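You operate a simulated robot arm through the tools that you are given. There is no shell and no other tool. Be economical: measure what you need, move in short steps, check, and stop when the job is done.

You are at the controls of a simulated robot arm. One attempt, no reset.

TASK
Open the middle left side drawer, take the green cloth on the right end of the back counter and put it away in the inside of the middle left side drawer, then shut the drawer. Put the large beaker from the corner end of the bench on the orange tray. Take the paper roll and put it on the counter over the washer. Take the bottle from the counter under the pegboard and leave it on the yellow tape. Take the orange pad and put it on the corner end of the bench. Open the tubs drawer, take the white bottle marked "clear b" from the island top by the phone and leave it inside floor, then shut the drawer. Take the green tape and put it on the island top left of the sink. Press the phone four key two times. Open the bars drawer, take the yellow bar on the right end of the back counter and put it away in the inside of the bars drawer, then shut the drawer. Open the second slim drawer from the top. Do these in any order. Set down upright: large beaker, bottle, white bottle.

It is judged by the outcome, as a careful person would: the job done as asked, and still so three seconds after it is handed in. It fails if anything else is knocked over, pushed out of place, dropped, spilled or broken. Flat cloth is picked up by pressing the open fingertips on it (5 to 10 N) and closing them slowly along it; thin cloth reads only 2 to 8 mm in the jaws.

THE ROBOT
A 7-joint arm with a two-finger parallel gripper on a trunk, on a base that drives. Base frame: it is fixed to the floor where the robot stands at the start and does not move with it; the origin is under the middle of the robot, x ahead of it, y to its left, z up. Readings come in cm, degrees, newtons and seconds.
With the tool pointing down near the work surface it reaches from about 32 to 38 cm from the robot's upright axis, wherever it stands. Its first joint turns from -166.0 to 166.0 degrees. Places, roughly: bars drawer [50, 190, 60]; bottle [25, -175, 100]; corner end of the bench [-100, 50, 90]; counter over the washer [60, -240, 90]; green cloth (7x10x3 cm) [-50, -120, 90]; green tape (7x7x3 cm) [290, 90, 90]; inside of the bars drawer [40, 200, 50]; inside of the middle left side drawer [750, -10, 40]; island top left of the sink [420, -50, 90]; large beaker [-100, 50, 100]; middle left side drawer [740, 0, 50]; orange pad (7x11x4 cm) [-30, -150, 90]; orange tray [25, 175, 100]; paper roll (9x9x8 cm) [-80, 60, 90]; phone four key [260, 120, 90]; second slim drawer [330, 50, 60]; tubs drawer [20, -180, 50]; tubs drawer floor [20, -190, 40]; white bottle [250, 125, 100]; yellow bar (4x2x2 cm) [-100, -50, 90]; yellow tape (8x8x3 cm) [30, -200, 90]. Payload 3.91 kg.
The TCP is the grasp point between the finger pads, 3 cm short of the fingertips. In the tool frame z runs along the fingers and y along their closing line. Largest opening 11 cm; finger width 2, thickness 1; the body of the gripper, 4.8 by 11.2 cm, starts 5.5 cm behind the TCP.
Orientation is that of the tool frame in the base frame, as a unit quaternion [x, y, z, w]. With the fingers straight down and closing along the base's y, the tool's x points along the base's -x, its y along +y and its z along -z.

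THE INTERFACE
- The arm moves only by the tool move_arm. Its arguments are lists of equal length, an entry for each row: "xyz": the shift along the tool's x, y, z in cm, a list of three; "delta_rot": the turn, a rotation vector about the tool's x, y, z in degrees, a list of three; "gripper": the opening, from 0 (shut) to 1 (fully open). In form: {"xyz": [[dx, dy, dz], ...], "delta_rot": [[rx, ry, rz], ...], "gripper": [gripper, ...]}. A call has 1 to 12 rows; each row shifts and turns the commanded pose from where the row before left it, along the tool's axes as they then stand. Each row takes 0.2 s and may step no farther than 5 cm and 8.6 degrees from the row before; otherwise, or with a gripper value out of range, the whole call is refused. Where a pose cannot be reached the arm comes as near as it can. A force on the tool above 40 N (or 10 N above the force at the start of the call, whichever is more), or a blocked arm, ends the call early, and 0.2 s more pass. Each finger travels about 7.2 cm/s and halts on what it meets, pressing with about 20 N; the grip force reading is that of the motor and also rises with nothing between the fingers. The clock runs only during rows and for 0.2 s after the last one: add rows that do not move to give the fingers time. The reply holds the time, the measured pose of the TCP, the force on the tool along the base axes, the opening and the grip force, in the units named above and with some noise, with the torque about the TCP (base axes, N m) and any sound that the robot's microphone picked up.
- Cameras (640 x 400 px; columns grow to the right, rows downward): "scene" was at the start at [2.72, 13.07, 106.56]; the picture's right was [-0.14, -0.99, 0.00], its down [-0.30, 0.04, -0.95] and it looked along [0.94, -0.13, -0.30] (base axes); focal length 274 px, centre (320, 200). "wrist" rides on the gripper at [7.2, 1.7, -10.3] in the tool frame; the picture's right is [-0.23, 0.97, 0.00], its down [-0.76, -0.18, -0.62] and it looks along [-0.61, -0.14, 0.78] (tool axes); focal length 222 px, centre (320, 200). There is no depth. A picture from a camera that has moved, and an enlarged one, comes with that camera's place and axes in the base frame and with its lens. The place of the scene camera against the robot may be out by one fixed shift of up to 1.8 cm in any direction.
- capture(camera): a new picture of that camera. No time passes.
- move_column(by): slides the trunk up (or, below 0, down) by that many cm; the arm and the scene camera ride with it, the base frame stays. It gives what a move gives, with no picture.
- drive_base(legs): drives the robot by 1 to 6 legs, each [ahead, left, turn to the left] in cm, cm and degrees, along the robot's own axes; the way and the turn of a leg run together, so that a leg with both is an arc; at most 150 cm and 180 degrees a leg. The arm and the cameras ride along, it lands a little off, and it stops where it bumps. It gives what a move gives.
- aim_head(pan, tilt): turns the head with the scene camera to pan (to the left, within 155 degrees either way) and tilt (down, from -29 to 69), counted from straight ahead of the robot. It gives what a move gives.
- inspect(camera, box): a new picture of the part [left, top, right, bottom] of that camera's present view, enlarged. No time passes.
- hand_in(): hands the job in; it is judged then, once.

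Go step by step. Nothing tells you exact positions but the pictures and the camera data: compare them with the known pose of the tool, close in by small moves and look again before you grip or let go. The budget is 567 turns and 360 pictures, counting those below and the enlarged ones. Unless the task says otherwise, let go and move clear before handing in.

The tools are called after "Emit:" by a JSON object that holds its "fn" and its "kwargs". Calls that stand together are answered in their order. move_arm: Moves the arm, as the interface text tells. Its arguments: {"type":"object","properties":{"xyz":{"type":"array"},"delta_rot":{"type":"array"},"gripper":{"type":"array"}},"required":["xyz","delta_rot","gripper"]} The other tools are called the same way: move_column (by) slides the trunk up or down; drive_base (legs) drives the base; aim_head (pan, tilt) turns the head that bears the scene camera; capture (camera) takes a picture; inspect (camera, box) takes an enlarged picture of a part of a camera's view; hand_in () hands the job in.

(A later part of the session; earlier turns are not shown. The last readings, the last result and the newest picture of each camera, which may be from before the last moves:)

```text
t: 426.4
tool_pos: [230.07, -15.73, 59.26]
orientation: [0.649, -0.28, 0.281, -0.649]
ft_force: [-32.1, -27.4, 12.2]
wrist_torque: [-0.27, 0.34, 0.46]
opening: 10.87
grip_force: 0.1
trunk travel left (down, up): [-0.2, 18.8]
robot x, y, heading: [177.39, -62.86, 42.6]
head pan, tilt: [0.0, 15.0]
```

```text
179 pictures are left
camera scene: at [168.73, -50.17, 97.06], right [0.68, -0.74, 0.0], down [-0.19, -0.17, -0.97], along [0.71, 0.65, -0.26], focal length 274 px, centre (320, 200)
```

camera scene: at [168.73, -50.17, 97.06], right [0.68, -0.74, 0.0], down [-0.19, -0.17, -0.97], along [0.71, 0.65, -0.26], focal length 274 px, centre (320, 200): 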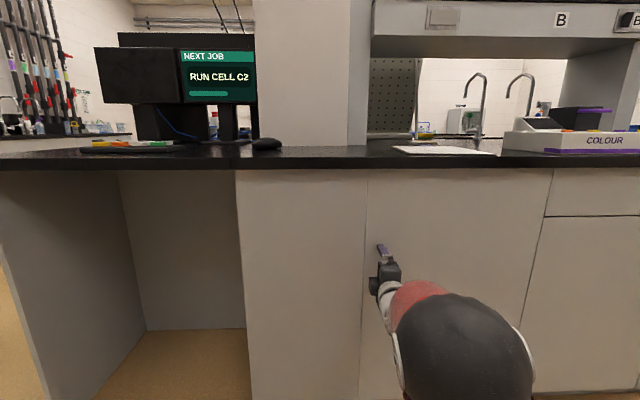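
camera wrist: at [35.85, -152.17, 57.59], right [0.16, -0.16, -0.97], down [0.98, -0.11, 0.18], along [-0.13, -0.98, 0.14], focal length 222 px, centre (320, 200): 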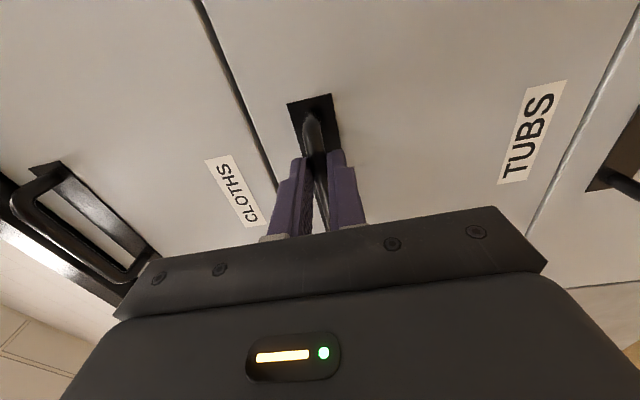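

I bumped the island cabinet; its near face is closer (v≈154) than I assumed. Back off and look carefully.

Emit:
{"fn": "drive_base", "kwargs": {"legs": [[-30, 0, 0]]}}

Emit:
{"fn": "aim_head", "kwargs": {"pan": 0, "tilt": 5}}

Emit:
{"fn": "capture", "kwargs": {"camera": "scene"}}

Emit:
{"fn": "aim_head", "kwargs": {"pan": -70, "tilt": 8}}

Emit:
{"fn": "capture", "kwargs": {"camera": "scene"}}

Emit:
{"fn": "capture", "kwargs": {"camera": "wrist"}}

```text
t: 428.4
tool_pos: [208.19, -35.56, 58.99]
orientation: [0.651, -0.278, 0.277, -0.649]
ft_force: [0.1, 0.2, -0.2]
wrist_torque: [-0.03, 0.01, 0.02]
opening: 10.97
grip_force: 0.1
trunk travel left (down, up): [-0.2, 18.8]
robot x, y, heading: [155.28, -82.39, 42.6]
head pan, tilt: [0.0, 15.0]
```

```text
t: 429.1
tool_pos: [208.12, -35.49, 59.02]
orientation: [0.651, -0.278, 0.279, -0.649]
ft_force: [-0.4, -0.3, 0.8]
wrist_torque: [0.0, 0.0, -0.01]
opening: 11.01
grip_force: 0.1
trunk travel left (down, up): [-0.2, 18.8]
robot x, y, heading: [155.55, -82.26, 43.1]
head pan, tilt: [0.0, 5.0]
```

```text
178 pictures are left
camera scene: at [146.96, -70.29, 98.67], right [0.68, -0.73, 0.0], down [-0.06, -0.06, -1.0], along [0.73, 0.68, -0.09], focal length 274 px, centre (320, 200)
```

scene: 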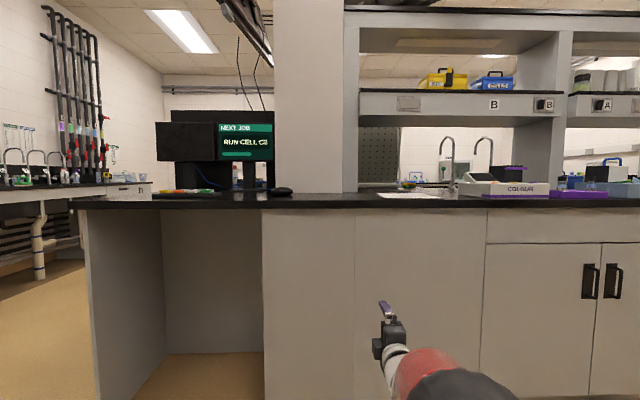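

```text
t: 430.5
tool_pos: [208.17, -35.51, 59.02]
orientation: [0.651, -0.278, 0.279, -0.649]
ft_force: [0.2, -0.6, -0.4]
wrist_torque: [-0.01, 0.0, 0.04]
opening: 10.97
grip_force: 0.0
trunk travel left (down, up): [-0.2, 18.8]
robot x, y, heading: [155.6, -82.26, 42.9]
head pan, tilt: [-70.0, 8.0]
```

```text
177 pictures are left
camera scene: at [148.48, -80.75, 98.19], right [-0.45, -0.89, 0.0], down [-0.12, 0.06, -0.99], along [0.88, -0.45, -0.14], focal length 274 px, centre (320, 200)
```

scene: 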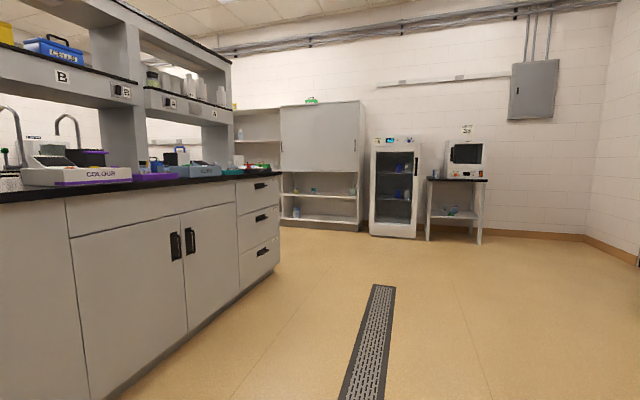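

```text
176 pictures are left
camera wrist: at [205.74, -47.91, 57.32], right [-0.16, 0.16, -0.97], down [-0.98, 0.12, 0.18], along [0.15, 0.98, 0.14], focal length 222 px, centre (320, 200)
```

wrist: 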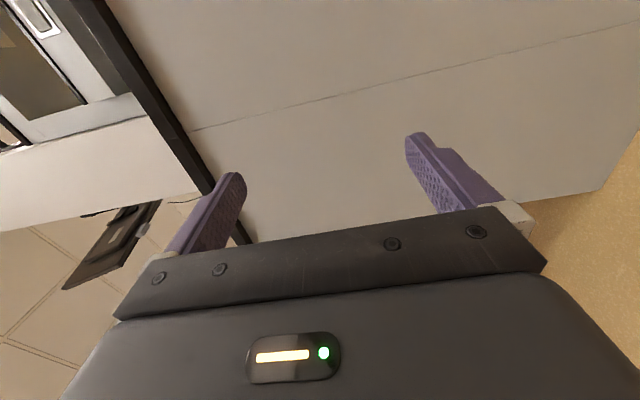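

The phone, tape, bottle and slim drawer are on the far side of the island. I'll go left past its end, turn around, and look at what lies behind.

Emit:
{"fn": "drive_base", "kwargs": {"legs": [[0, 140, 0], [0, 0, 180]]}}

Emit:
{"fn": "aim_head", "kwargs": {"pan": 150, "tilt": 10}}

Emit:
{"fn": "capture", "kwargs": {"camera": "scene"}}

Emit:
{"fn": "aim_head", "kwargs": {"pan": -150, "tilt": 10}}

Emit:
{"fn": "capture", "kwargs": {"camera": "scene"}}

```text
t: 444.9
tool_pos: [7.59, -25.24, 58.99]
orientation: [0.282, 0.649, -0.647, -0.282]
ft_force: [0.7, 0.3, 0.4]
wrist_torque: [-0.03, -0.03, 0.02]
opening: 10.99
grip_force: 0.1
trunk travel left (down, up): [-0.2, 18.8]
robot x, y, heading: [60.73, 21.06, -138.1]
head pan, tilt: [-70.0, 8.0]
```

```text
t: 448.1
tool_pos: [7.43, -25.37, 58.95]
orientation: [0.282, 0.649, -0.647, -0.283]
ft_force: [-0.6, -1.1, 0.7]
wrist_torque: [-0.01, 0.01, -0.03]
opening: 10.99
grip_force: 0.1
trunk travel left (down, up): [-0.2, 18.8]
robot x, y, heading: [60.49, 21.24, -137.6]
head pan, tilt: [150.0, 10.0]
```

```text
175 pictures are left
camera scene: at [83.96, 14.74, 97.87], right [0.21, -0.98, 0.0], down [-0.17, -0.04, -0.98], along [0.96, 0.21, -0.17], focal length 274 px, centre (320, 200)
```

scene: 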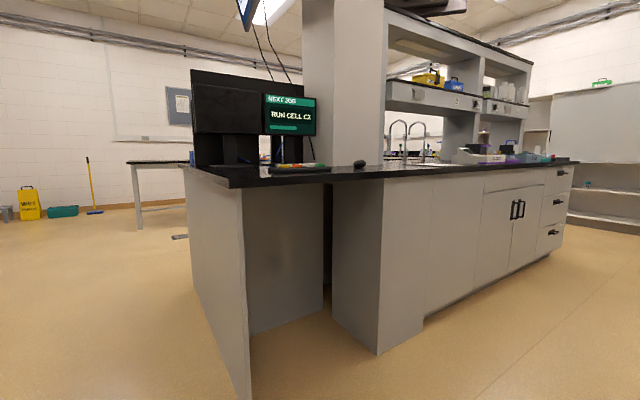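

```text
t: 452.1
tool_pos: [7.48, -25.28, 58.96]
orientation: [0.283, 0.65, -0.646, -0.283]
ft_force: [0.1, -0.5, -0.3]
wrist_torque: [0.02, 0.01, -0.02]
opening: 11.02
grip_force: 0.0
trunk travel left (down, up): [-0.2, 18.8]
robot x, y, heading: [60.6, 20.97, -137.8]
head pan, tilt: [-150.0, 10.0]
```

```text
174 pictures are left
camera scene: at [77.71, 21.63, 97.87], right [0.95, -0.31, 0.0], down [-0.05, -0.17, -0.98], along [0.3, 0.94, -0.17], focal length 274 px, centre (320, 200)
```

scene: 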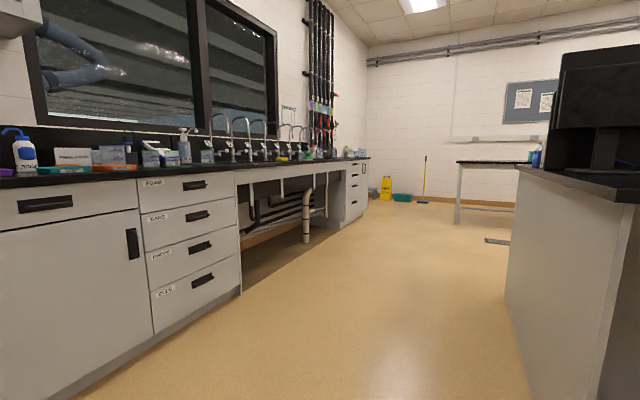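

The corridor past the island's end is open. Square up and reverse about 290 cm along it, then slide behind the island.

Emit:
{"fn": "drive_base", "kwargs": {"legs": [[0, 0, 2.6], [-150, 0, 0], [-140, 0, 0]]}}

Emit:
{"fn": "aim_head", "kwargs": {"pan": 30, "tilt": 15}}

Emit:
{"fn": "capture", "kwargs": {"camera": "scene"}}

```text
t: 466.6
tool_pos: [216.6, 175.74, 59.05]
orientation: [0.268, 0.656, -0.653, -0.268]
ft_force: [0.6, -0.2, -0.3]
wrist_torque: [-0.04, -0.01, 0.0]
opening: 10.99
grip_force: 0.1
trunk travel left (down, up): [-0.2, 18.8]
robot x, y, heading: [267.71, 224.81, -135.2]
head pan, tilt: [-150.0, 10.0]
```

```text
t: 469.3
tool_pos: [216.56, 175.68, 59.06]
orientation: [0.268, 0.656, -0.653, -0.267]
ft_force: [-0.8, -0.2, 0.9]
wrist_torque: [-0.02, 0.03, 0.02]
opening: 10.99
grip_force: 0.0
trunk travel left (down, up): [-0.2, 18.8]
robot x, y, heading: [267.52, 224.38, -135.1]
head pan, tilt: [30.0, 15.0]
```

```text
173 pictures are left
camera scene: at [279.77, 207.88, 97.05], right [-0.96, 0.26, 0.0], down [0.07, 0.25, -0.97], along [-0.25, -0.93, -0.26], focal length 274 px, centre (320, 200)
```

scene: 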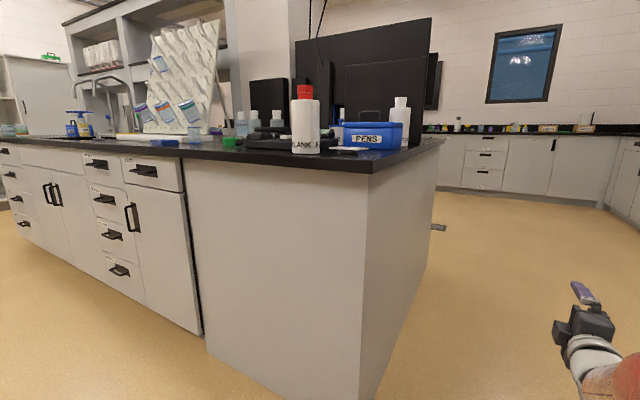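

Now I see the far side: phone, bottles, and a stack of four slim drawers. Back up a bit and slide left to face the slim drawers.

Emit:
{"fn": "drive_base", "kwargs": {"legs": [[-28, 0, 0], [0, 150, 0], [0, 18, 0]]}}

Emit:
{"fn": "aim_head", "kwargs": {"pan": 0, "tilt": 20}}

Emit:
{"fn": "capture", "kwargs": {"camera": "scene"}}

Emit:
{"fn": "capture", "kwargs": {"camera": "wrist"}}

```text
t: 479.3
tool_pos: [351.66, 77.28, 59.0]
orientation: [0.274, 0.653, -0.65, -0.274]
ft_force: [0.2, -0.6, 0.3]
wrist_torque: [0.0, 0.02, 0.0]
opening: 11.03
grip_force: 0.0
trunk travel left (down, up): [-0.2, 18.8]
robot x, y, heading: [403.08, 124.56, -136.3]
head pan, tilt: [30.0, 15.0]
```

```text
t: 480.2
tool_pos: [351.57, 77.32, 59.0]
orientation: [0.274, 0.653, -0.651, -0.274]
ft_force: [0.8, 0.1, -0.1]
wrist_torque: [0.02, -0.03, 0.02]
opening: 11.01
grip_force: 0.0
trunk travel left (down, up): [-0.2, 18.8]
robot x, y, heading: [403.63, 125.23, -135.9]
head pan, tilt: [0.0, 20.0]
```

```text
172 pictures are left
camera scene: at [411.14, 110.77, 96.24], right [-0.69, 0.72, 0.0], down [0.25, 0.24, -0.94], along [-0.68, -0.65, -0.34], focal length 274 px, centre (320, 200)
```

scene: 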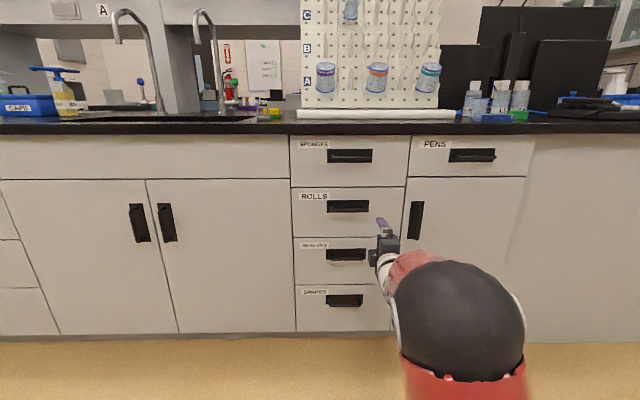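

```text
171 pictures are left
camera wrist: at [353.95, 89.61, 57.33], right [0.16, -0.16, -0.97], down [0.98, -0.11, 0.18], along [-0.13, -0.98, 0.14], focal length 222 px, centre (320, 200)
```

wrist: 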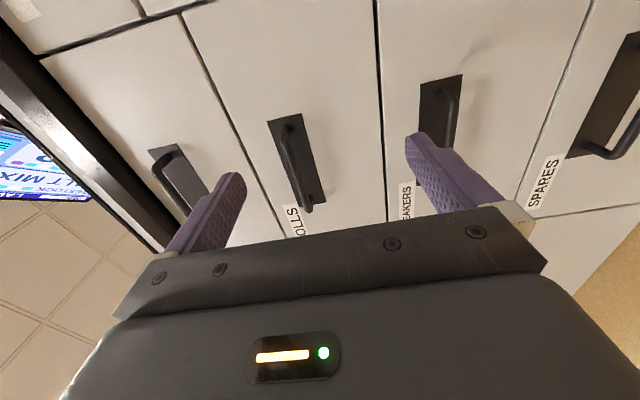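

ROLLS is the second slim drawer. Its bar is ~15 cm ahead, 7.5 cm left and 4.8 cm up. Align and approach.

Emit:
{"fn": "move_arm", "kwargs": {"xyz": [[0, -4.7, 0], [0, 0, 0]], "delta_rot": [[0, 0, 0], [0, 0, 0]], "gripper": [1, 1]}}

Emit:
{"fn": "drive_base", "kwargs": {"legs": [[0, 7.5, 0.8], [8, 0, 0]]}}

Emit:
{"fn": "capture", "kwargs": {"camera": "wrist"}}

```text
t: 480.8
tool_pos: [351.56, 77.07, 63.91]
orientation: [0.273, 0.654, -0.65, -0.274]
ft_force: [0.3, 0.6, -0.4]
wrist_torque: [0.01, 0.02, 0.0]
opening: 10.99
grip_force: 0.1
trunk travel left (down, up): [-0.2, 18.8]
robot x, y, heading: [403.83, 125.11, -136.3]
head pan, tilt: [0.0, 20.0]
```

```text
t: 482.5
tool_pos: [351.83, 65.35, 63.96]
orientation: [0.27, 0.655, -0.652, -0.269]
ft_force: [-0.4, -0.3, 0.0]
wrist_torque: [0.03, 0.01, 0.01]
opening: 11.03
grip_force: 0.0
trunk travel left (down, up): [-0.2, 18.8]
robot x, y, heading: [402.76, 114.33, -135.4]
head pan, tilt: [0.0, 20.0]
```

```text
170 pictures are left
camera wrist: at [354.02, 77.8, 62.18], right [0.16, -0.16, -0.97], down [0.98, -0.09, 0.18], along [-0.12, -0.98, 0.14], focal length 222 px, centre (320, 200)
```

wrist: 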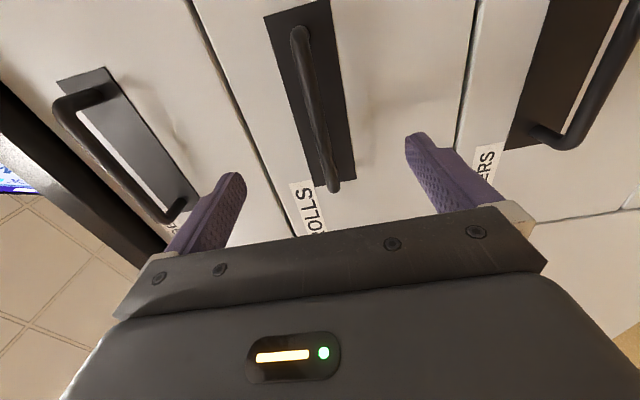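

Emit:
{"fn": "move_arm", "kwargs": {"xyz": [[2, 0.2, 1], [0, 0, 2.5], [0, 0, 0]], "delta_rot": [[0, 0, 0], [0, 0, 0], [0, 0, 0]], "gripper": [1, 1, 1]}}

Emit:
{"fn": "capture", "kwargs": {"camera": "wrist"}}

```text
t: 483.3
tool_pos: [347.89, 64.23, 63.64]
orientation: [0.268, 0.656, -0.653, -0.269]
ft_force: [0.0, 0.8, -0.6]
wrist_torque: [-0.02, 0.0, 0.0]
opening: 11.02
grip_force: 0.0
trunk travel left (down, up): [-0.2, 18.8]
robot x, y, heading: [403.04, 114.1, -135.2]
head pan, tilt: [0.0, 20.0]
```

```text
169 pictures are left
camera wrist: at [350.1, 76.7, 61.98], right [0.16, -0.16, -0.97], down [0.98, -0.09, 0.18], along [-0.12, -0.98, 0.14], focal length 222 px, centre (320, 200)
```

wrist: 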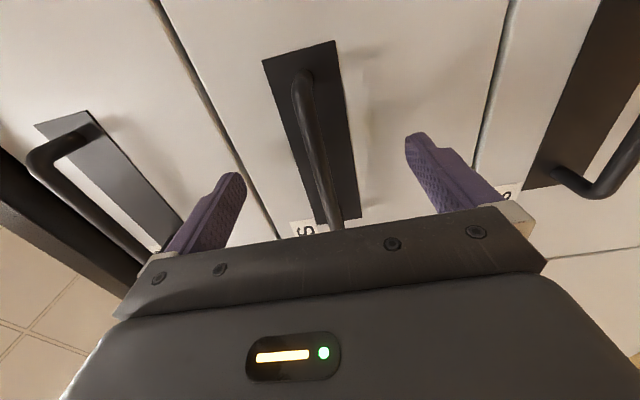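

Emit:
{"fn": "move_arm", "kwargs": {"xyz": [[0, 0, 1.6], [0, 0, 0], [0, 0, 0], [0, 0, 0], [0, 0, 0], [0, 0, 0]], "delta_rot": [[0, 0, 0], [0, 0, 0], [0, 0, 0], [0, 0, 0], [0, 0, 0], [0, 0, 0]], "gripper": [1, 0.7, 0.4, 0.2, 0, 0]}}

Emit:
{"fn": "drive_base", "kwargs": {"legs": [[-14, 0, 0], [-14, 0, 0]]}}

Emit:
{"fn": "capture", "kwargs": {"camera": "scene"}}

```text
t: 484.7
tool_pos: [346.8, 63.1, 63.54]
orientation: [0.269, 0.656, -0.652, -0.268]
ft_force: [4.1, 3.6, -8.5]
wrist_torque: [-0.05, -0.05, -0.01]
opening: 1.05
grip_force: 44.5
trunk travel left (down, up): [-0.2, 18.8]
robot x, y, heading: [402.81, 113.84, -135.3]
head pan, tilt: [0.0, 20.0]
```

```text
t: 487.0
tool_pos: [366.56, 82.77, 63.47]
orientation: [0.27, 0.656, -0.651, -0.269]
ft_force: [8.9, -7.3, -18.9]
wrist_torque: [-0.07, -0.1, 0.2]
opening: 1.06
grip_force: 44.7
trunk travel left (down, up): [-0.2, 18.8]
robot x, y, heading: [423.0, 133.2, -135.5]
head pan, tilt: [0.0, 20.0]
```

```text
168 pictures are left
camera scene: at [430.68, 119.33, 96.22], right [-0.7, 0.71, 0.0], down [0.24, 0.24, -0.94], along [-0.67, -0.66, -0.34], focal length 274 px, centre (320, 200)
```

scene: 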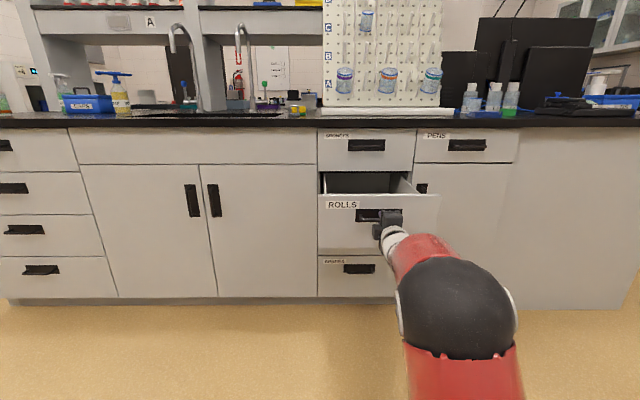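

ROLLS slides out. Pull a little further, then release.

Emit:
{"fn": "drive_base", "kwargs": {"legs": [[-6, 0, 0]]}}

Emit:
{"fn": "move_arm", "kwargs": {"xyz": [[0, 0, 0], [0, 0, 0], [0, 0, 0], [0, 0, 0], [0, 0, -4], [0, 0, -4], [0, 0, 0]], "delta_rot": [[0, 0, 0], [0, 0, 0], [0, 0, 0], [0, 0, 0], [0, 0, 0], [0, 0, 0], [0, 0, 0]], "gripper": [0.2, 0.5, 0.8, 1, 1, 1, 1]}}

Emit:
{"fn": "aim_head", "kwargs": {"pan": -40, "tilt": 15}}

Emit:
{"fn": "capture", "kwargs": {"camera": "scene"}}

Emit:
{"fn": "aim_head", "kwargs": {"pan": 60, "tilt": 10}}

Emit:
{"fn": "capture", "kwargs": {"camera": "scene"}}

```text
t: 488.0
tool_pos: [370.87, 86.93, 63.55]
orientation: [0.27, 0.656, -0.651, -0.269]
ft_force: [-1.6, 3.5, -6.6]
wrist_torque: [-0.01, -0.03, -0.11]
opening: 1.06
grip_force: 45.4
trunk travel left (down, up): [-0.2, 18.8]
robot x, y, heading: [426.91, 137.81, -135.2]
head pan, tilt: [0.0, 20.0]
```

```text
t: 489.6
tool_pos: [376.65, 92.62, 63.66]
orientation: [0.27, 0.656, -0.651, -0.269]
ft_force: [-0.1, 0.4, -0.2]
wrist_torque: [-0.01, 0.01, -0.02]
opening: 11.01
grip_force: 0.0
trunk travel left (down, up): [-0.2, 18.8]
robot x, y, heading: [427.11, 137.95, -135.5]
head pan, tilt: [0.0, 20.0]
```

```text
t: 490.6
tool_pos: [376.65, 92.52, 63.62]
orientation: [0.27, 0.656, -0.651, -0.269]
ft_force: [-0.6, 0.3, 0.1]
wrist_torque: [0.01, -0.01, 0.01]
opening: 11.0
grip_force: 0.1
trunk travel left (down, up): [-0.2, 18.8]
robot x, y, heading: [426.87, 137.73, -135.6]
head pan, tilt: [-40.0, 15.0]
```

```text
167 pictures are left
camera scene: at [432.31, 129.4, 97.05], right [-0.08, 1.0, 0.0], down [0.26, 0.02, -0.97], along [-0.96, -0.08, -0.26], focal length 274 px, centre (320, 200)
```

scene: 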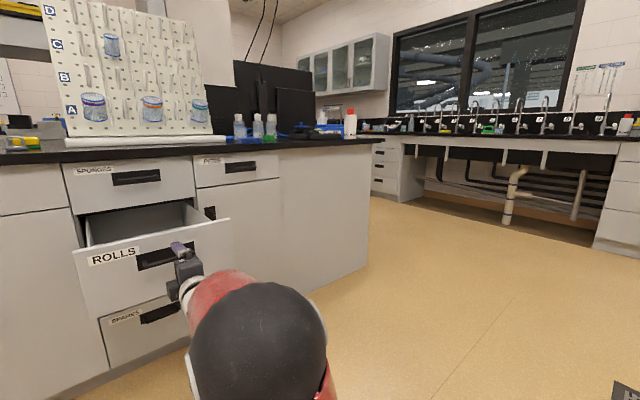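

```text
t: 492.4
tool_pos: [376.73, 92.54, 63.47]
orientation: [0.27, 0.657, -0.651, -0.269]
ft_force: [0.7, 0.4, 0.0]
wrist_torque: [0.02, 0.04, 0.02]
opening: 11.01
grip_force: 0.1
trunk travel left (down, up): [-0.2, 18.8]
robot x, y, heading: [427.21, 137.8, -135.8]
head pan, tilt: [60.0, 10.0]
```

```text
166 pictures are left
camera scene: at [443.94, 121.13, 97.87], right [-0.97, -0.25, 0.0], down [-0.04, 0.17, -0.98], along [0.25, -0.95, -0.17], focal length 274 px, centre (320, 200)
```

scene: 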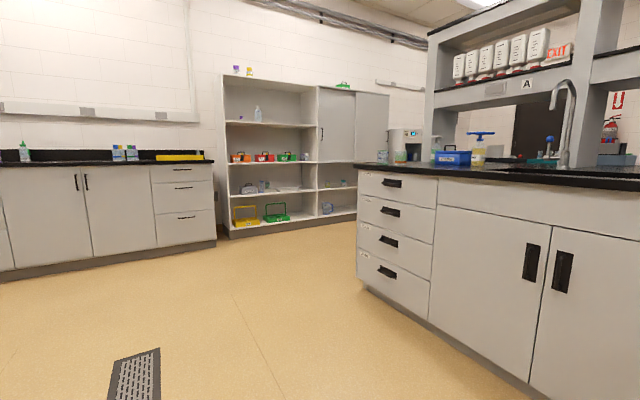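

Slim drawer is open. Now look toward the "left side" drawer near (740, 0).

Emit:
{"fn": "aim_head", "kwargs": {"pan": 112, "tilt": 10}}

Emit:
{"fn": "capture", "kwargs": {"camera": "scene"}}

```text
t: 493.6
tool_pos: [376.76, 92.51, 63.62]
orientation: [0.27, 0.656, -0.651, -0.269]
ft_force: [-0.2, -0.4, 0.3]
wrist_torque: [-0.03, -0.02, 0.0]
opening: 11.0
grip_force: 0.1
trunk travel left (down, up): [-0.2, 18.8]
robot x, y, heading: [427.0, 137.74, -135.6]
head pan, tilt: [112.0, 10.0]
```

```text
165 pictures are left
camera scene: at [450.14, 126.42, 97.87], right [-0.4, -0.92, 0.0], down [-0.16, 0.07, -0.98], along [0.9, -0.39, -0.17], focal length 274 px, centre (320, 200)
```

scene: 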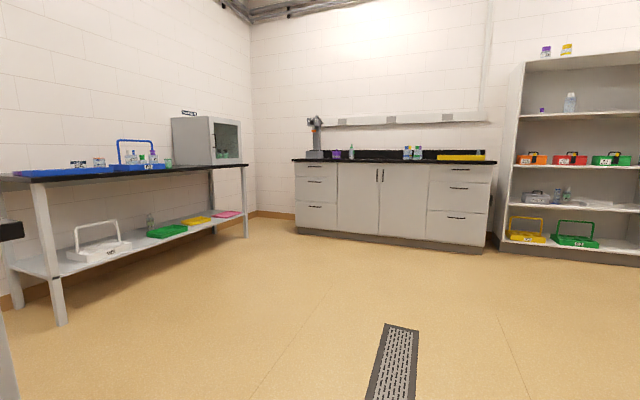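

The left stack on that side counter is the target (middle drawer near (750,0)). Back away and drive over to face it.

Emit:
{"fn": "drive_base", "kwargs": {"legs": [[-20, 0, 0], [0, 0, 90.6], [120, 55, 0], [60, 45, 0]]}}

Emit:
{"fn": "aim_head", "kwargs": {"pan": 0, "tilt": 20}}

Emit:
{"fn": "capture", "kwargs": {"camera": "scene"}}

Emit:
{"fn": "capture", "kwargs": {"camera": "wrist"}}

```text
t: 509.0
tool_pos: [687.25, 48.71, 63.66]
orientation: [-0.282, 0.651, -0.647, 0.279]
ft_force: [-0.7, -0.1, 0.1]
wrist_torque: [0.0, 0.01, 0.04]
opening: 10.99
grip_force: 0.0
trunk travel left (down, up): [-0.2, 18.8]
robot x, y, heading: [640.82, 97.62, -44.0]
head pan, tilt: [112.0, 10.0]
```

```text
t: 510.9
tool_pos: [687.35, 48.83, 63.61]
orientation: [-0.282, 0.651, -0.647, 0.279]
ft_force: [-0.2, 0.0, -0.5]
wrist_torque: [-0.03, 0.01, -0.04]
opening: 11.01
grip_force: 0.1
trunk travel left (down, up): [-0.2, 18.8]
robot x, y, heading: [640.47, 98.08, -43.8]
head pan, tilt: [0.0, 20.0]
```

```text
164 pictures are left
camera scene: at [653.15, 105.6, 96.24], right [-0.69, -0.72, 0.0], down [-0.25, 0.24, -0.94], along [0.68, -0.65, -0.34], focal length 274 px, centre (320, 200)
```

scene: 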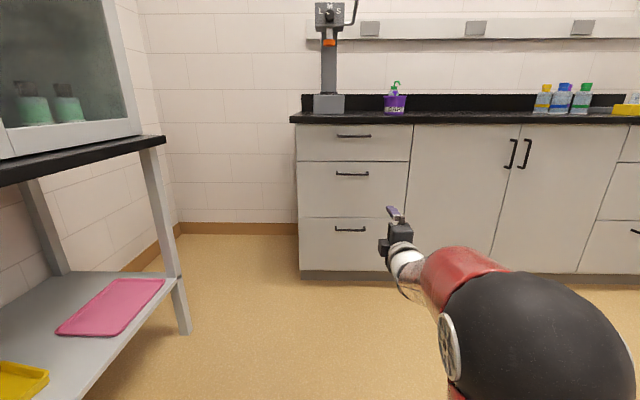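

```text
163 pictures are left
camera wrist: at [674.9, 50.54, 61.96], right [0.15, 0.17, -0.97], down [0.07, 0.98, 0.18], along [0.99, -0.09, 0.14], focal length 222 px, centre (320, 200)
```

wrist: 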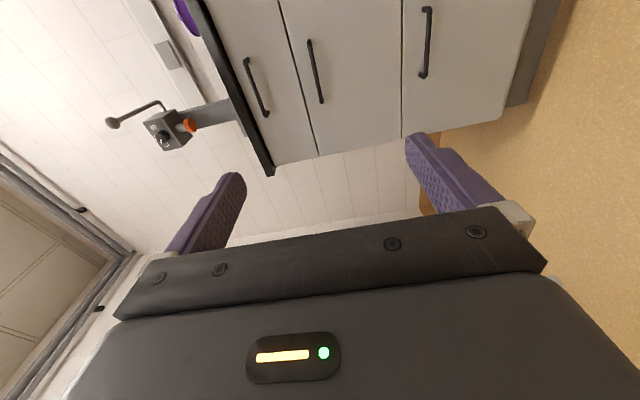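

Middle-left drawer bar is ahead, nearly level with the tool. Advance 20 cm and look again.

Emit:
{"fn": "drive_base", "kwargs": {"legs": [[20, 1, 0]]}}

Emit:
{"fn": "capture", "kwargs": {"camera": "wrist"}}

```text
t: 512.5
tool_pos: [702.4, 35.2, 63.59]
orientation: [-0.281, 0.651, -0.648, 0.278]
ft_force: [-0.3, 0.4, 0.7]
wrist_torque: [0.0, -0.01, 0.01]
opening: 10.99
grip_force: 0.1
trunk travel left (down, up): [-0.2, 18.8]
robot x, y, heading: [655.96, 84.13, -44.2]
head pan, tilt: [0.0, 20.0]
```

```text
162 pictures are left
camera wrist: at [689.96, 37.03, 61.96], right [0.15, 0.17, -0.97], down [0.07, 0.98, 0.18], along [0.99, -0.1, 0.14], focal length 222 px, centre (320, 200)
```

wrist: 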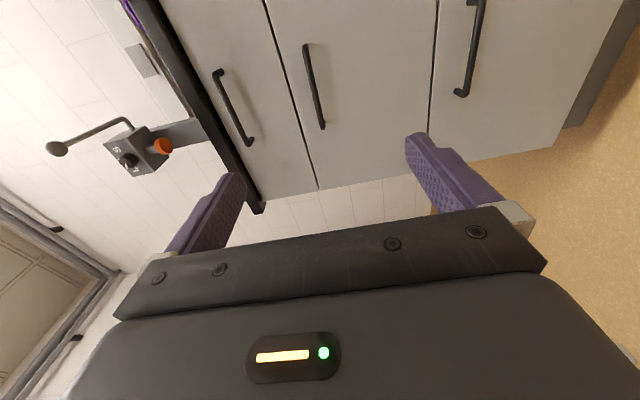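

Emit:
{"fn": "drive_base", "kwargs": {"legs": [[18, 1, 0]]}}

Emit:
{"fn": "move_arm", "kwargs": {"xyz": [[0, -1, 0], [0, 0, 0]], "delta_rot": [[0, 0, 0], [0, 0, 0]], "gripper": [1, 1]}}

Emit:
{"fn": "capture", "kwargs": {"camera": "wrist"}}

```text
t: 514.0
tool_pos: [716.27, 22.83, 63.67]
orientation: [-0.28, 0.652, -0.648, 0.277]
ft_force: [1.4, 0.6, -0.4]
wrist_torque: [0.02, -0.01, 0.0]
opening: 11.01
grip_force: 0.0
trunk travel left (down, up): [-0.2, 18.8]
robot x, y, heading: [669.85, 72.51, -44.5]
head pan, tilt: [0.0, 20.0]
```

```text
t: 514.6
tool_pos: [716.33, 22.81, 64.65]
orientation: [-0.28, 0.652, -0.647, 0.278]
ft_force: [-0.5, -0.1, 0.3]
wrist_torque: [0.01, 0.01, -0.01]
opening: 11.0
grip_force: 0.1
trunk travel left (down, up): [-0.2, 18.8]
robot x, y, heading: [670.24, 72.67, -44.5]
head pan, tilt: [0.0, 20.0]
```

```text
161 pictures are left
camera wrist: at [703.93, 24.68, 63.0], right [0.15, 0.17, -0.97], down [0.07, 0.98, 0.18], along [0.99, -0.1, 0.14], focal length 222 px, centre (320, 200)
```

wrist: 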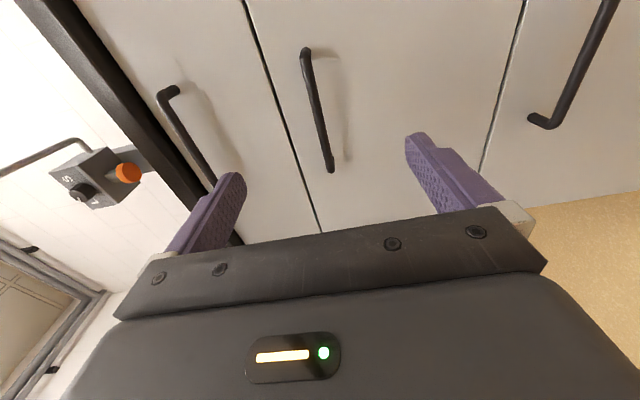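

Emit:
{"fn": "drive_base", "kwargs": {"legs": [[9, 1, 0]]}}

Emit:
{"fn": "capture", "kwargs": {"camera": "wrist"}}

```text
t: 515.7
tool_pos: [723.52, 17.15, 64.57]
orientation: [-0.28, 0.652, -0.648, 0.277]
ft_force: [1.2, -0.3, 0.1]
wrist_torque: [-0.02, -0.04, 0.0]
opening: 10.99
grip_force: 0.1
trunk travel left (down, up): [-0.2, 18.8]
robot x, y, heading: [676.89, 66.68, -44.3]
head pan, tilt: [0.0, 20.0]
```

```text
160 pictures are left
camera wrist: at [711.02, 19.07, 62.99], right [0.15, 0.17, -0.97], down [0.08, 0.98, 0.18], along [0.99, -0.1, 0.14], focal length 222 px, centre (320, 200)
```

wrist: 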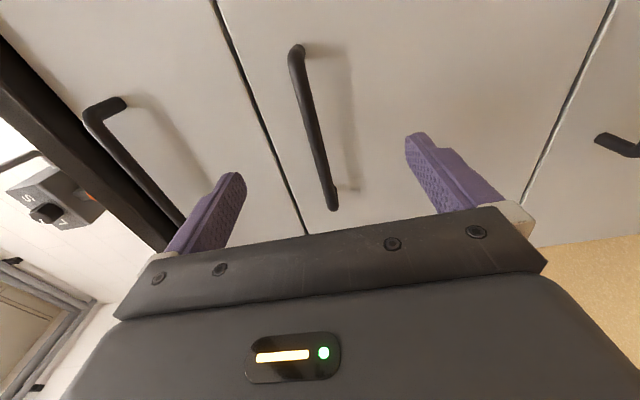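

Emit:
{"fn": "drive_base", "kwargs": {"legs": [[5.5, 0, 0]]}}

Emit:
{"fn": "move_arm", "kwargs": {"xyz": [[0, -0.4, 1.2], [0, 0, 0]], "delta_rot": [[0, 0, 0], [0, 0, 0]], "gripper": [1, 1]}}

Emit:
{"fn": "capture", "kwargs": {"camera": "wrist"}}

```text
t: 516.7
tool_pos: [727.37, 13.28, 64.7]
orientation: [-0.28, 0.652, -0.648, 0.277]
ft_force: [-0.3, 0.5, 0.0]
wrist_torque: [0.01, -0.01, -0.02]
opening: 10.99
grip_force: 0.0
trunk travel left (down, up): [-0.2, 18.8]
robot x, y, heading: [680.91, 62.9, -44.3]
head pan, tilt: [0.0, 20.0]
```

```text
t: 517.3
tool_pos: [728.27, 12.46, 65.11]
orientation: [-0.279, 0.653, -0.647, 0.277]
ft_force: [-0.5, 0.1, -0.1]
wrist_torque: [-0.05, -0.01, 0.02]
opening: 11.01
grip_force: 0.0
trunk travel left (down, up): [-0.2, 18.8]
robot x, y, heading: [680.88, 62.57, -44.5]
head pan, tilt: [0.0, 20.0]
```

```text
159 pictures are left
camera wrist: at [715.86, 14.34, 63.45], right [0.15, 0.17, -0.97], down [0.08, 0.98, 0.18], along [0.99, -0.1, 0.14], focal length 222 px, centre (320, 200)
```

wrist: 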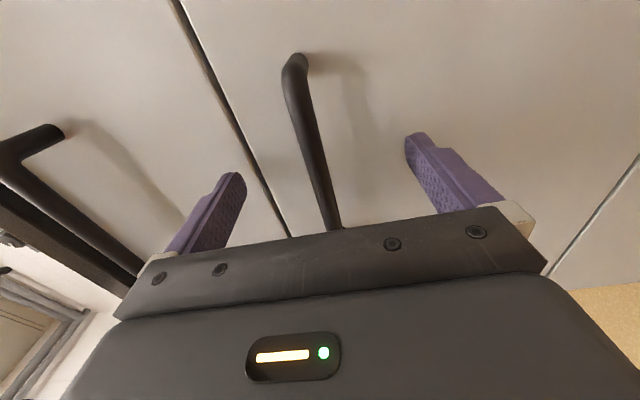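

Emit:
{"fn": "move_arm", "kwargs": {"xyz": [[0, 0, 2], [0, 0, 0], [0, 0, 0], [0, 0, 0], [0, 0, 0], [0, 0, 0]], "delta_rot": [[0, 0, 0], [0, 0, 0], [0, 0, 0], [0, 0, 0], [0, 0, 0], [0, 0, 0]], "gripper": [1, 0.7, 0.4, 0.2, 0, 0]}}

Emit:
{"fn": "drive_base", "kwargs": {"legs": [[-15, 0, 0], [-15, 0, 0]]}}

Emit:
{"fn": "capture", "kwargs": {"camera": "scene"}}

```text
t: 517.7
tool_pos: [729.12, 11.76, 65.08]
orientation: [-0.279, 0.65, -0.65, 0.278]
ft_force: [-17.0, 18.9, -2.4]
wrist_torque: [-1.11, -0.92, -0.19]
opening: 10.92
grip_force: 0.0
trunk travel left (down, up): [-0.2, 18.8]
robot x, y, heading: [680.97, 62.75, -44.3]
head pan, tilt: [0.0, 20.0]
stopped in row 1: the force on the tool passed its limit at 206 N (the readings are from after the stop); the commanded pose is now the measured one
```

```text
t: 520.0
tool_pos: [707.82, 32.65, 65.05]
orientation: [-0.28, 0.651, -0.649, 0.277]
ft_force: [-0.4, 0.2, -0.2]
wrist_torque: [0.02, 0.02, 0.02]
opening: 11.02
grip_force: 0.1
trunk travel left (down, up): [-0.2, 18.8]
robot x, y, heading: [659.66, 83.98, -44.3]
head pan, tilt: [0.0, 20.0]
```

```text
158 pictures are left
camera scene: at [671.99, 91.54, 96.24], right [-0.7, -0.72, 0.0], down [-0.24, 0.24, -0.94], along [0.67, -0.66, -0.34], focal length 274 px, centre (320, 200)
```

scene: 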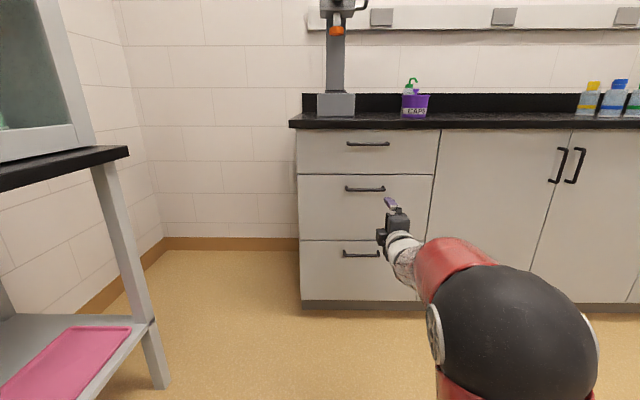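

The fingertips touched the face before I closed, so the bar lies near the tips. Go back in slightly less and close there.

Emit:
{"fn": "drive_base", "kwargs": {"legs": [[28, 0, 0]]}}

Emit:
{"fn": "move_arm", "kwargs": {"xyz": [[0, 0, 0.9], [0, 0, 0], [0, 0, 0], [0, 0, 0], [0, 0, 0], [0, 0, 0], [0, 0, 0]], "delta_rot": [[0, 0, 0], [0, 0, 0], [0, 0, 0], [0, 0, 0], [0, 0, 0], [0, 0, 0], [0, 0, 0]], "gripper": [1, 1, 0.7, 0.4, 0.2, 0, 0]}}

Emit:
{"fn": "capture", "kwargs": {"camera": "wrist"}}

```text
t: 522.0
tool_pos: [727.94, 13.19, 65.01]
orientation: [-0.28, 0.652, -0.648, 0.278]
ft_force: [0.1, 1.0, -0.8]
wrist_torque: [0.01, 0.01, 0.0]
opening: 10.99
grip_force: 0.0
trunk travel left (down, up): [-0.2, 18.8]
robot x, y, heading: [679.58, 64.55, -44.3]
head pan, tilt: [0.0, 20.0]
```

```text
t: 523.6
tool_pos: [728.5, 12.59, 65.1]
orientation: [-0.28, 0.652, -0.648, 0.278]
ft_force: [-0.1, 0.1, 0.8]
wrist_torque: [-0.01, -0.03, -0.03]
opening: 1.17
grip_force: 44.9
trunk travel left (down, up): [-0.2, 18.8]
robot x, y, heading: [679.31, 64.36, -44.4]
head pan, tilt: [0.0, 20.0]
```

```text
157 pictures are left
camera wrist: at [716.16, 14.46, 63.35], right [0.15, 0.17, -0.97], down [0.07, 0.98, 0.18], along [0.99, -0.1, 0.14], focal length 222 px, centre (320, 200)
```

wrist: 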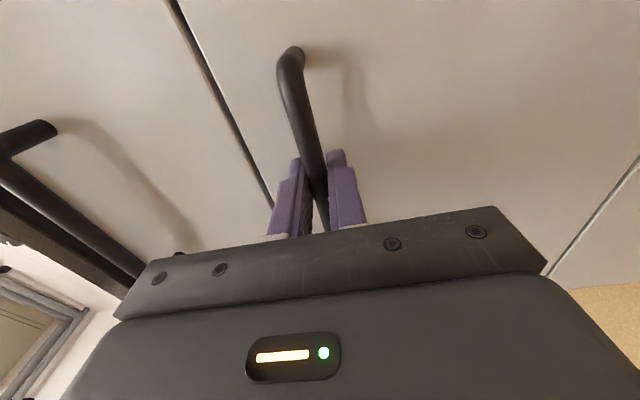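

Bar gripped. Pull it open about 30 cm.

Emit:
{"fn": "drive_base", "kwargs": {"legs": [[-15, 0, 0], [-15, 0, 0]]}}

Emit:
{"fn": "capture", "kwargs": {"camera": "scene"}}

```text
t: 525.9
tool_pos: [707.22, 34.15, 64.9]
orientation: [-0.283, 0.65, -0.647, 0.281]
ft_force: [20.8, 22.7, 2.7]
wrist_torque: [0.07, -0.09, 0.07]
opening: 1.18
grip_force: 45.3
trunk travel left (down, up): [-0.2, 18.8]
robot x, y, heading: [657.59, 85.26, -44.3]
head pan, tilt: [0.0, 20.0]
```

```text
156 pictures are left
camera scene: at [670.39, 93.32, 96.22], right [-0.7, -0.72, 0.0], down [-0.25, 0.24, -0.94], along [0.67, -0.66, -0.34], focal length 274 px, centre (320, 200)
```

scene: 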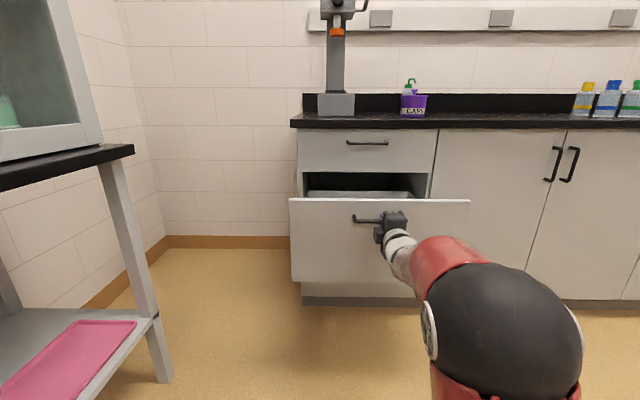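

Open. Release, back off, and restore the raised 45° posture.

Emit:
{"fn": "move_arm", "kwargs": {"xyz": [[0, 0, 0], [0, 0, 0], [0, 0, 0], [0, 0, 0], [0, 0, -4], [0, 0, -4], [0, 0, 0]], "delta_rot": [[0, 0, 0], [0, 0, 0], [0, 0, 0], [0, 0, 0], [0, 0, 0], [0, 0, 0], [0, 0, 0]], "gripper": [0.2, 0.5, 0.8, 1, 1, 1, 1]}}

Emit:
{"fn": "drive_base", "kwargs": {"legs": [[-30, 0, 0]]}}

Emit:
{"fn": "move_column", "kwargs": {"by": 10.4}}

Emit:
{"fn": "move_arm", "kwargs": {"xyz": [[0, -4, 0.5], [0, -4, 0.5], [0, -4, 0.5], [0, -4, 0.5], [0, -4, 0.5], [0, 0, 0]], "delta_rot": [[0, 0, 0], [0, 0, 0], [0, 0, 0], [0, 0, 0], [0, 0, 0], [0, 0, 0]], "gripper": [1, 1, 1, 1, 1, 1]}}

Emit:
{"fn": "move_arm", "kwargs": {"xyz": [[0, 0, 0], [0, 0, 0], [0, 0, 0], [0, 0, 0], [0, 0, 0], [0, 0, 0], [0, 0, 0], [0, 0, 0], [0, 0, 0], [0, 0, 0], [0, 0, 0], [0, 0, 0]], "delta_rot": [[0, 0, 8.2], [0, 0, 8.2], [0, 0, 8.2], [0, 0, 8.2], [0, 0, 8.2], [0, 0, 8.2], [0, 0, 8.2], [0, 0, 8.2], [0, 0, 8.2], [0, 0, 8.2], [0, 0, 8], [0, 0, 0]], "gripper": [1, 1, 1, 1, 1, 1, 1, 1, 1, 1, 1, 1]}}

Emit:
{"fn": "move_arm", "kwargs": {"xyz": [[0, 0, -4], [0, 0, -4], [0, 0, 0], [0, 0, 0], [0, 0, 0], [0, 0, 0], [0, 0, 0], [0, 0, 0], [0, 0, 0]], "delta_rot": [[0, 0, 0], [0, 0, 0], [0, 7.5, 0], [0, 7.5, 0], [0, 7.5, 0], [0, 7.5, 0], [0, 7.5, 0], [0, 7.5, 0], [0, 0, 0]], "gripper": [1, 1, 1, 1, 1, 1, 1, 1, 1]}}

```text
t: 527.5
tool_pos: [701.32, 39.31, 65.12]
orientation: [-0.282, 0.65, -0.647, 0.281]
ft_force: [0.4, -0.3, 0.1]
wrist_torque: [-0.01, 0.04, 0.0]
opening: 11.0
grip_force: 0.1
trunk travel left (down, up): [-0.2, 18.8]
robot x, y, heading: [657.74, 85.4, -44.5]
head pan, tilt: [0.0, 20.0]
```

```text
t: 529.6
tool_pos: [679.8, 60.35, 65.02]
orientation: [-0.282, 0.65, -0.648, 0.279]
ft_force: [-0.4, 0.7, -0.7]
wrist_torque: [0.0, -0.01, -0.01]
opening: 11.0
grip_force: 0.1
trunk travel left (down, up): [-0.2, 18.8]
robot x, y, heading: [636.59, 106.61, -44.1]
head pan, tilt: [0.0, 20.0]
```

```text
t: 531.0
tool_pos: [679.77, 60.43, 75.41]
orientation: [-0.281, 0.651, -0.647, 0.281]
ft_force: [0.4, 0.1, -0.4]
wrist_torque: [0.0, 0.02, -0.02]
opening: 10.98
grip_force: 0.1
trunk travel left (down, up): [-10.6, 8.4]
robot x, y, heading: [636.1, 106.65, -44.5]
head pan, tilt: [0.0, 20.0]
```

```text
t: 532.4
tool_pos: [681.51, 58.53, 95.53]
orientation: [-0.282, 0.651, -0.647, 0.28]
ft_force: [-0.3, 0.1, -0.2]
wrist_torque: [-0.02, -0.03, -0.01]
opening: 11.01
grip_force: 0.0
trunk travel left (down, up): [-10.6, 8.4]
robot x, y, heading: [636.65, 106.38, -44.2]
head pan, tilt: [0.0, 20.0]
```

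```text
t: 535.0
tool_pos: [681.55, 58.48, 95.53]
orientation: [0.261, 0.659, -0.259, 0.656]
ft_force: [-0.1, -0.3, 0.2]
wrist_torque: [0.0, 0.02, 0.03]
opening: 10.99
grip_force: 0.1
trunk travel left (down, up): [-10.6, 8.4]
robot x, y, heading: [636.08, 106.75, -44.4]
head pan, tilt: [0.0, 20.0]
```

```text
t: 537.0
tool_pos: [676.59, 65.1, 96.2]
orientation: [0.309, 0.826, -0.173, 0.438]
ft_force: [0.8, -0.4, -0.2]
wrist_torque: [0.02, 0.0, 0.0]
opening: 11.02
grip_force: 0.1
out of reach, approached as far as the arm can: row 3, 8
trunk travel left (down, up): [-10.6, 8.4]
robot x, y, heading: [635.93, 106.3, -44.5]
head pan, tilt: [0.0, 20.0]
```

Now to the island's far side for the green tape: turn to face it and drive over.

Emit:
{"fn": "drive_base", "kwargs": {"legs": [[0, 0, -90.6], [60, -150, 0], [50, -74, 0]]}}

Emit:
{"fn": "move_arm", "kwargs": {"xyz": [[0, 0, 0], [0, 0, 0], [0, 0, 0]], "delta_rot": [[0, 5.6, 0], [0, 5.6, 0], [0, 0, 0]], "gripper": [1, 1, 1]}}

Emit:
{"fn": "aim_head", "kwargs": {"pan": 0, "tilt": 22}}

Emit:
{"fn": "capture", "kwargs": {"camera": "scene"}}

```text
refused: leg 2 is longer than a leg can be; nothing moved
```

```text
t: 537.8
tool_pos: [676.51, 64.82, 96.16]
orientation: [0.325, 0.865, -0.141, 0.355]
ft_force: [0.3, 0.5, 0.2]
wrist_torque: [-0.02, 0.01, -0.03]
opening: 11.02
grip_force: 0.1
trunk travel left (down, up): [-10.6, 8.4]
robot x, y, heading: [636.05, 106.86, -44.6]
head pan, tilt: [0.0, 20.0]
```

```text
t: 538.4
tool_pos: [676.56, 64.92, 96.05]
orientation: [0.325, 0.864, -0.142, 0.357]
ft_force: [0.5, -0.1, 0.2]
wrist_torque: [0.0, -0.02, -0.02]
opening: 11.0
grip_force: 0.0
trunk travel left (down, up): [-10.6, 8.4]
robot x, y, heading: [636.42, 106.45, -44.5]
head pan, tilt: [0.0, 22.0]
```

```text
155 pictures are left
camera scene: at [648.81, 114.2, 106.31], right [-0.7, -0.71, 0.0], down [-0.27, 0.26, -0.93], along [0.66, -0.65, -0.37], focal length 274 px, centre (320, 200)
```

scene: 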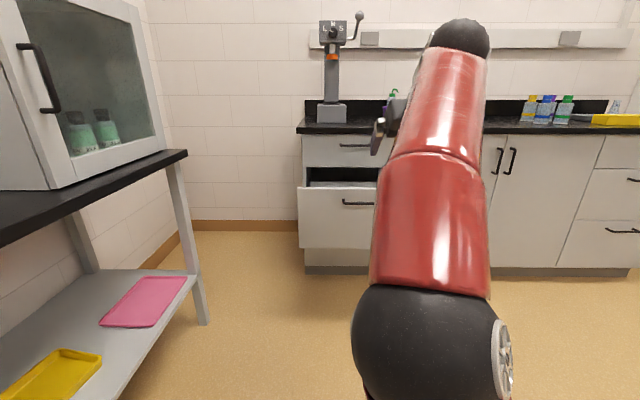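

Emit:
{"fn": "drive_base", "kwargs": {"legs": [[0, 0, -90.5], [50, -135, 0], [40, -89, 0]]}}

Emit:
{"fn": "capture", "kwargs": {"camera": "scene"}}

```text
t: 547.4
tool_pos: [493.53, 110.76, 96.2]
orientation: [0.845, 0.372, -0.355, 0.148]
ft_force: [-0.7, -0.1, -0.1]
wrist_torque: [0.02, 0.0, 0.0]
opening: 11.0
grip_force: 0.1
trunk travel left (down, up): [-10.6, 8.4]
robot x, y, heading: [535.67, 149.98, -135.2]
head pan, tilt: [0.0, 22.0]
stopped in leg 2: the robot was blocked; the commanded pose is now the measured one
```

```text
154 pictures are left
camera scene: at [544.11, 135.65, 106.31], right [-0.7, 0.71, 0.0], down [0.27, 0.26, -0.93], along [-0.66, -0.65, -0.37], focal length 274 px, centre (320, 200)
```

scene: 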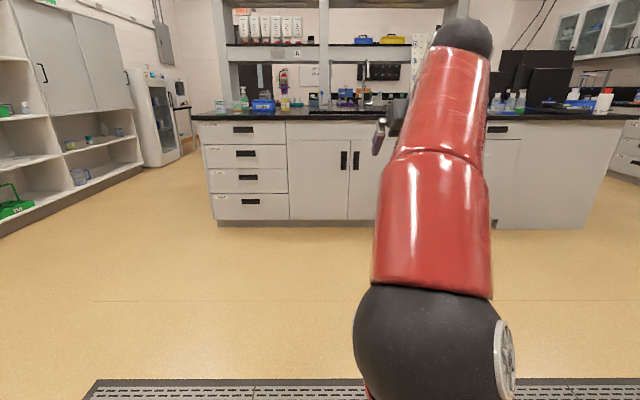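

Something blocked the base on its right. Look there.

Emit:
{"fn": "aim_head", "kwargs": {"pan": -95, "tilt": 35}}

Emit:
{"fn": "capture", "kwargs": {"camera": "scene"}}

```text
t: 549.1
tool_pos: [493.72, 110.72, 96.27]
orientation: [0.845, 0.372, -0.353, 0.148]
ft_force: [-0.1, 0.0, 0.4]
wrist_torque: [-0.04, -0.01, 0.0]
opening: 11.0
grip_force: 0.0
trunk travel left (down, up): [-10.6, 8.4]
robot x, y, heading: [536.2, 150.16, -135.5]
head pan, tilt: [-95.0, 35.0]
```

```text
153 pictures are left
camera scene: at [545.09, 148.95, 104.26], right [0.77, 0.64, 0.0], down [0.37, -0.44, -0.82], along [-0.52, 0.63, -0.57], focal length 274 px, centre (320, 200)
```

scene: 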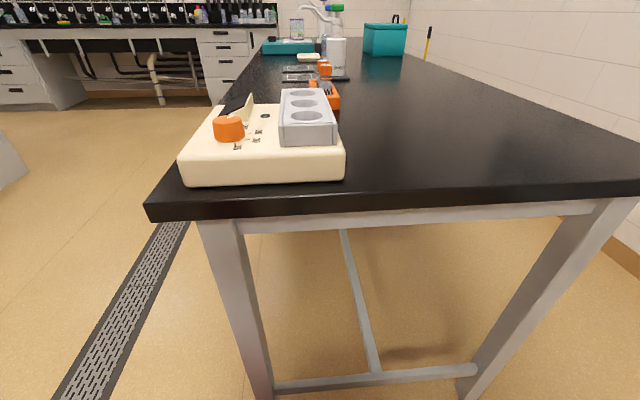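

A long table stands beside me; the aisle between it and the island is free. Move forward into the aisle first, then right.

Emit:
{"fn": "drive_base", "kwargs": {"legs": [[2, 6, 0], [78, 0, 0], [0, -120, 0]]}}

Emit:
{"fn": "aim_head", "kwargs": {"pan": -5, "tilt": 22}}

Emit:
{"fn": "capture", "kwargs": {"camera": "scene"}}

Emit:
{"fn": "capture", "kwargs": {"camera": "wrist"}}

```text
t: 559.7
tool_pos: [354.45, 132.69, 96.22]
orientation: [0.84, 0.385, -0.351, 0.154]
ft_force: [0.4, 0.1, -0.3]
wrist_torque: [0.02, -0.03, 0.02]
opening: 11.0
grip_force: 0.1
trunk travel left (down, up): [-10.6, 8.4]
robot x, y, heading: [395.61, 173.65, -133.6]
head pan, tilt: [-95.0, 35.0]
```

```text
t: 561.4
tool_pos: [354.5, 132.77, 96.3]
orientation: [0.839, 0.385, -0.351, 0.154]
ft_force: [0.7, 0.1, 1.0]
wrist_torque: [-0.01, 0.01, -0.03]
opening: 11.0
grip_force: 0.1
trunk travel left (down, up): [-10.6, 8.4]
robot x, y, heading: [395.82, 173.32, -133.4]
head pan, tilt: [-5.0, 22.0]
```

```text
152 pictures are left
camera scene: at [403.45, 159.88, 106.31], right [-0.66, 0.75, 0.0], down [0.28, 0.25, -0.93], along [-0.69, -0.61, -0.37], focal length 274 px, centre (320, 200)
```

scene: 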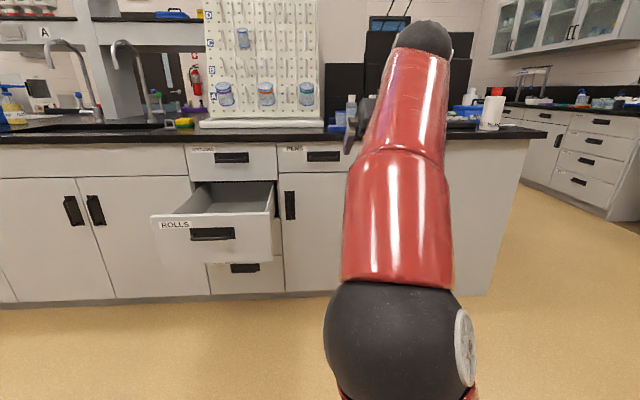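

```text
151 pictures are left
camera wrist: at [363.95, 140.99, 98.35], right [0.63, -0.76, 0.15], down [-0.19, 0.04, 0.98], along [-0.75, -0.65, -0.12], focal length 222 px, centre (320, 200)
```

wrist: 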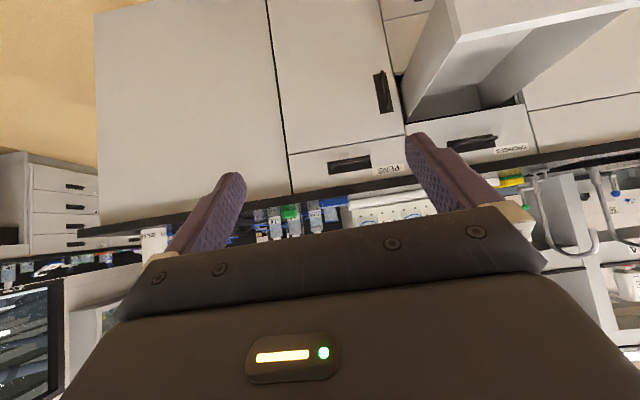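

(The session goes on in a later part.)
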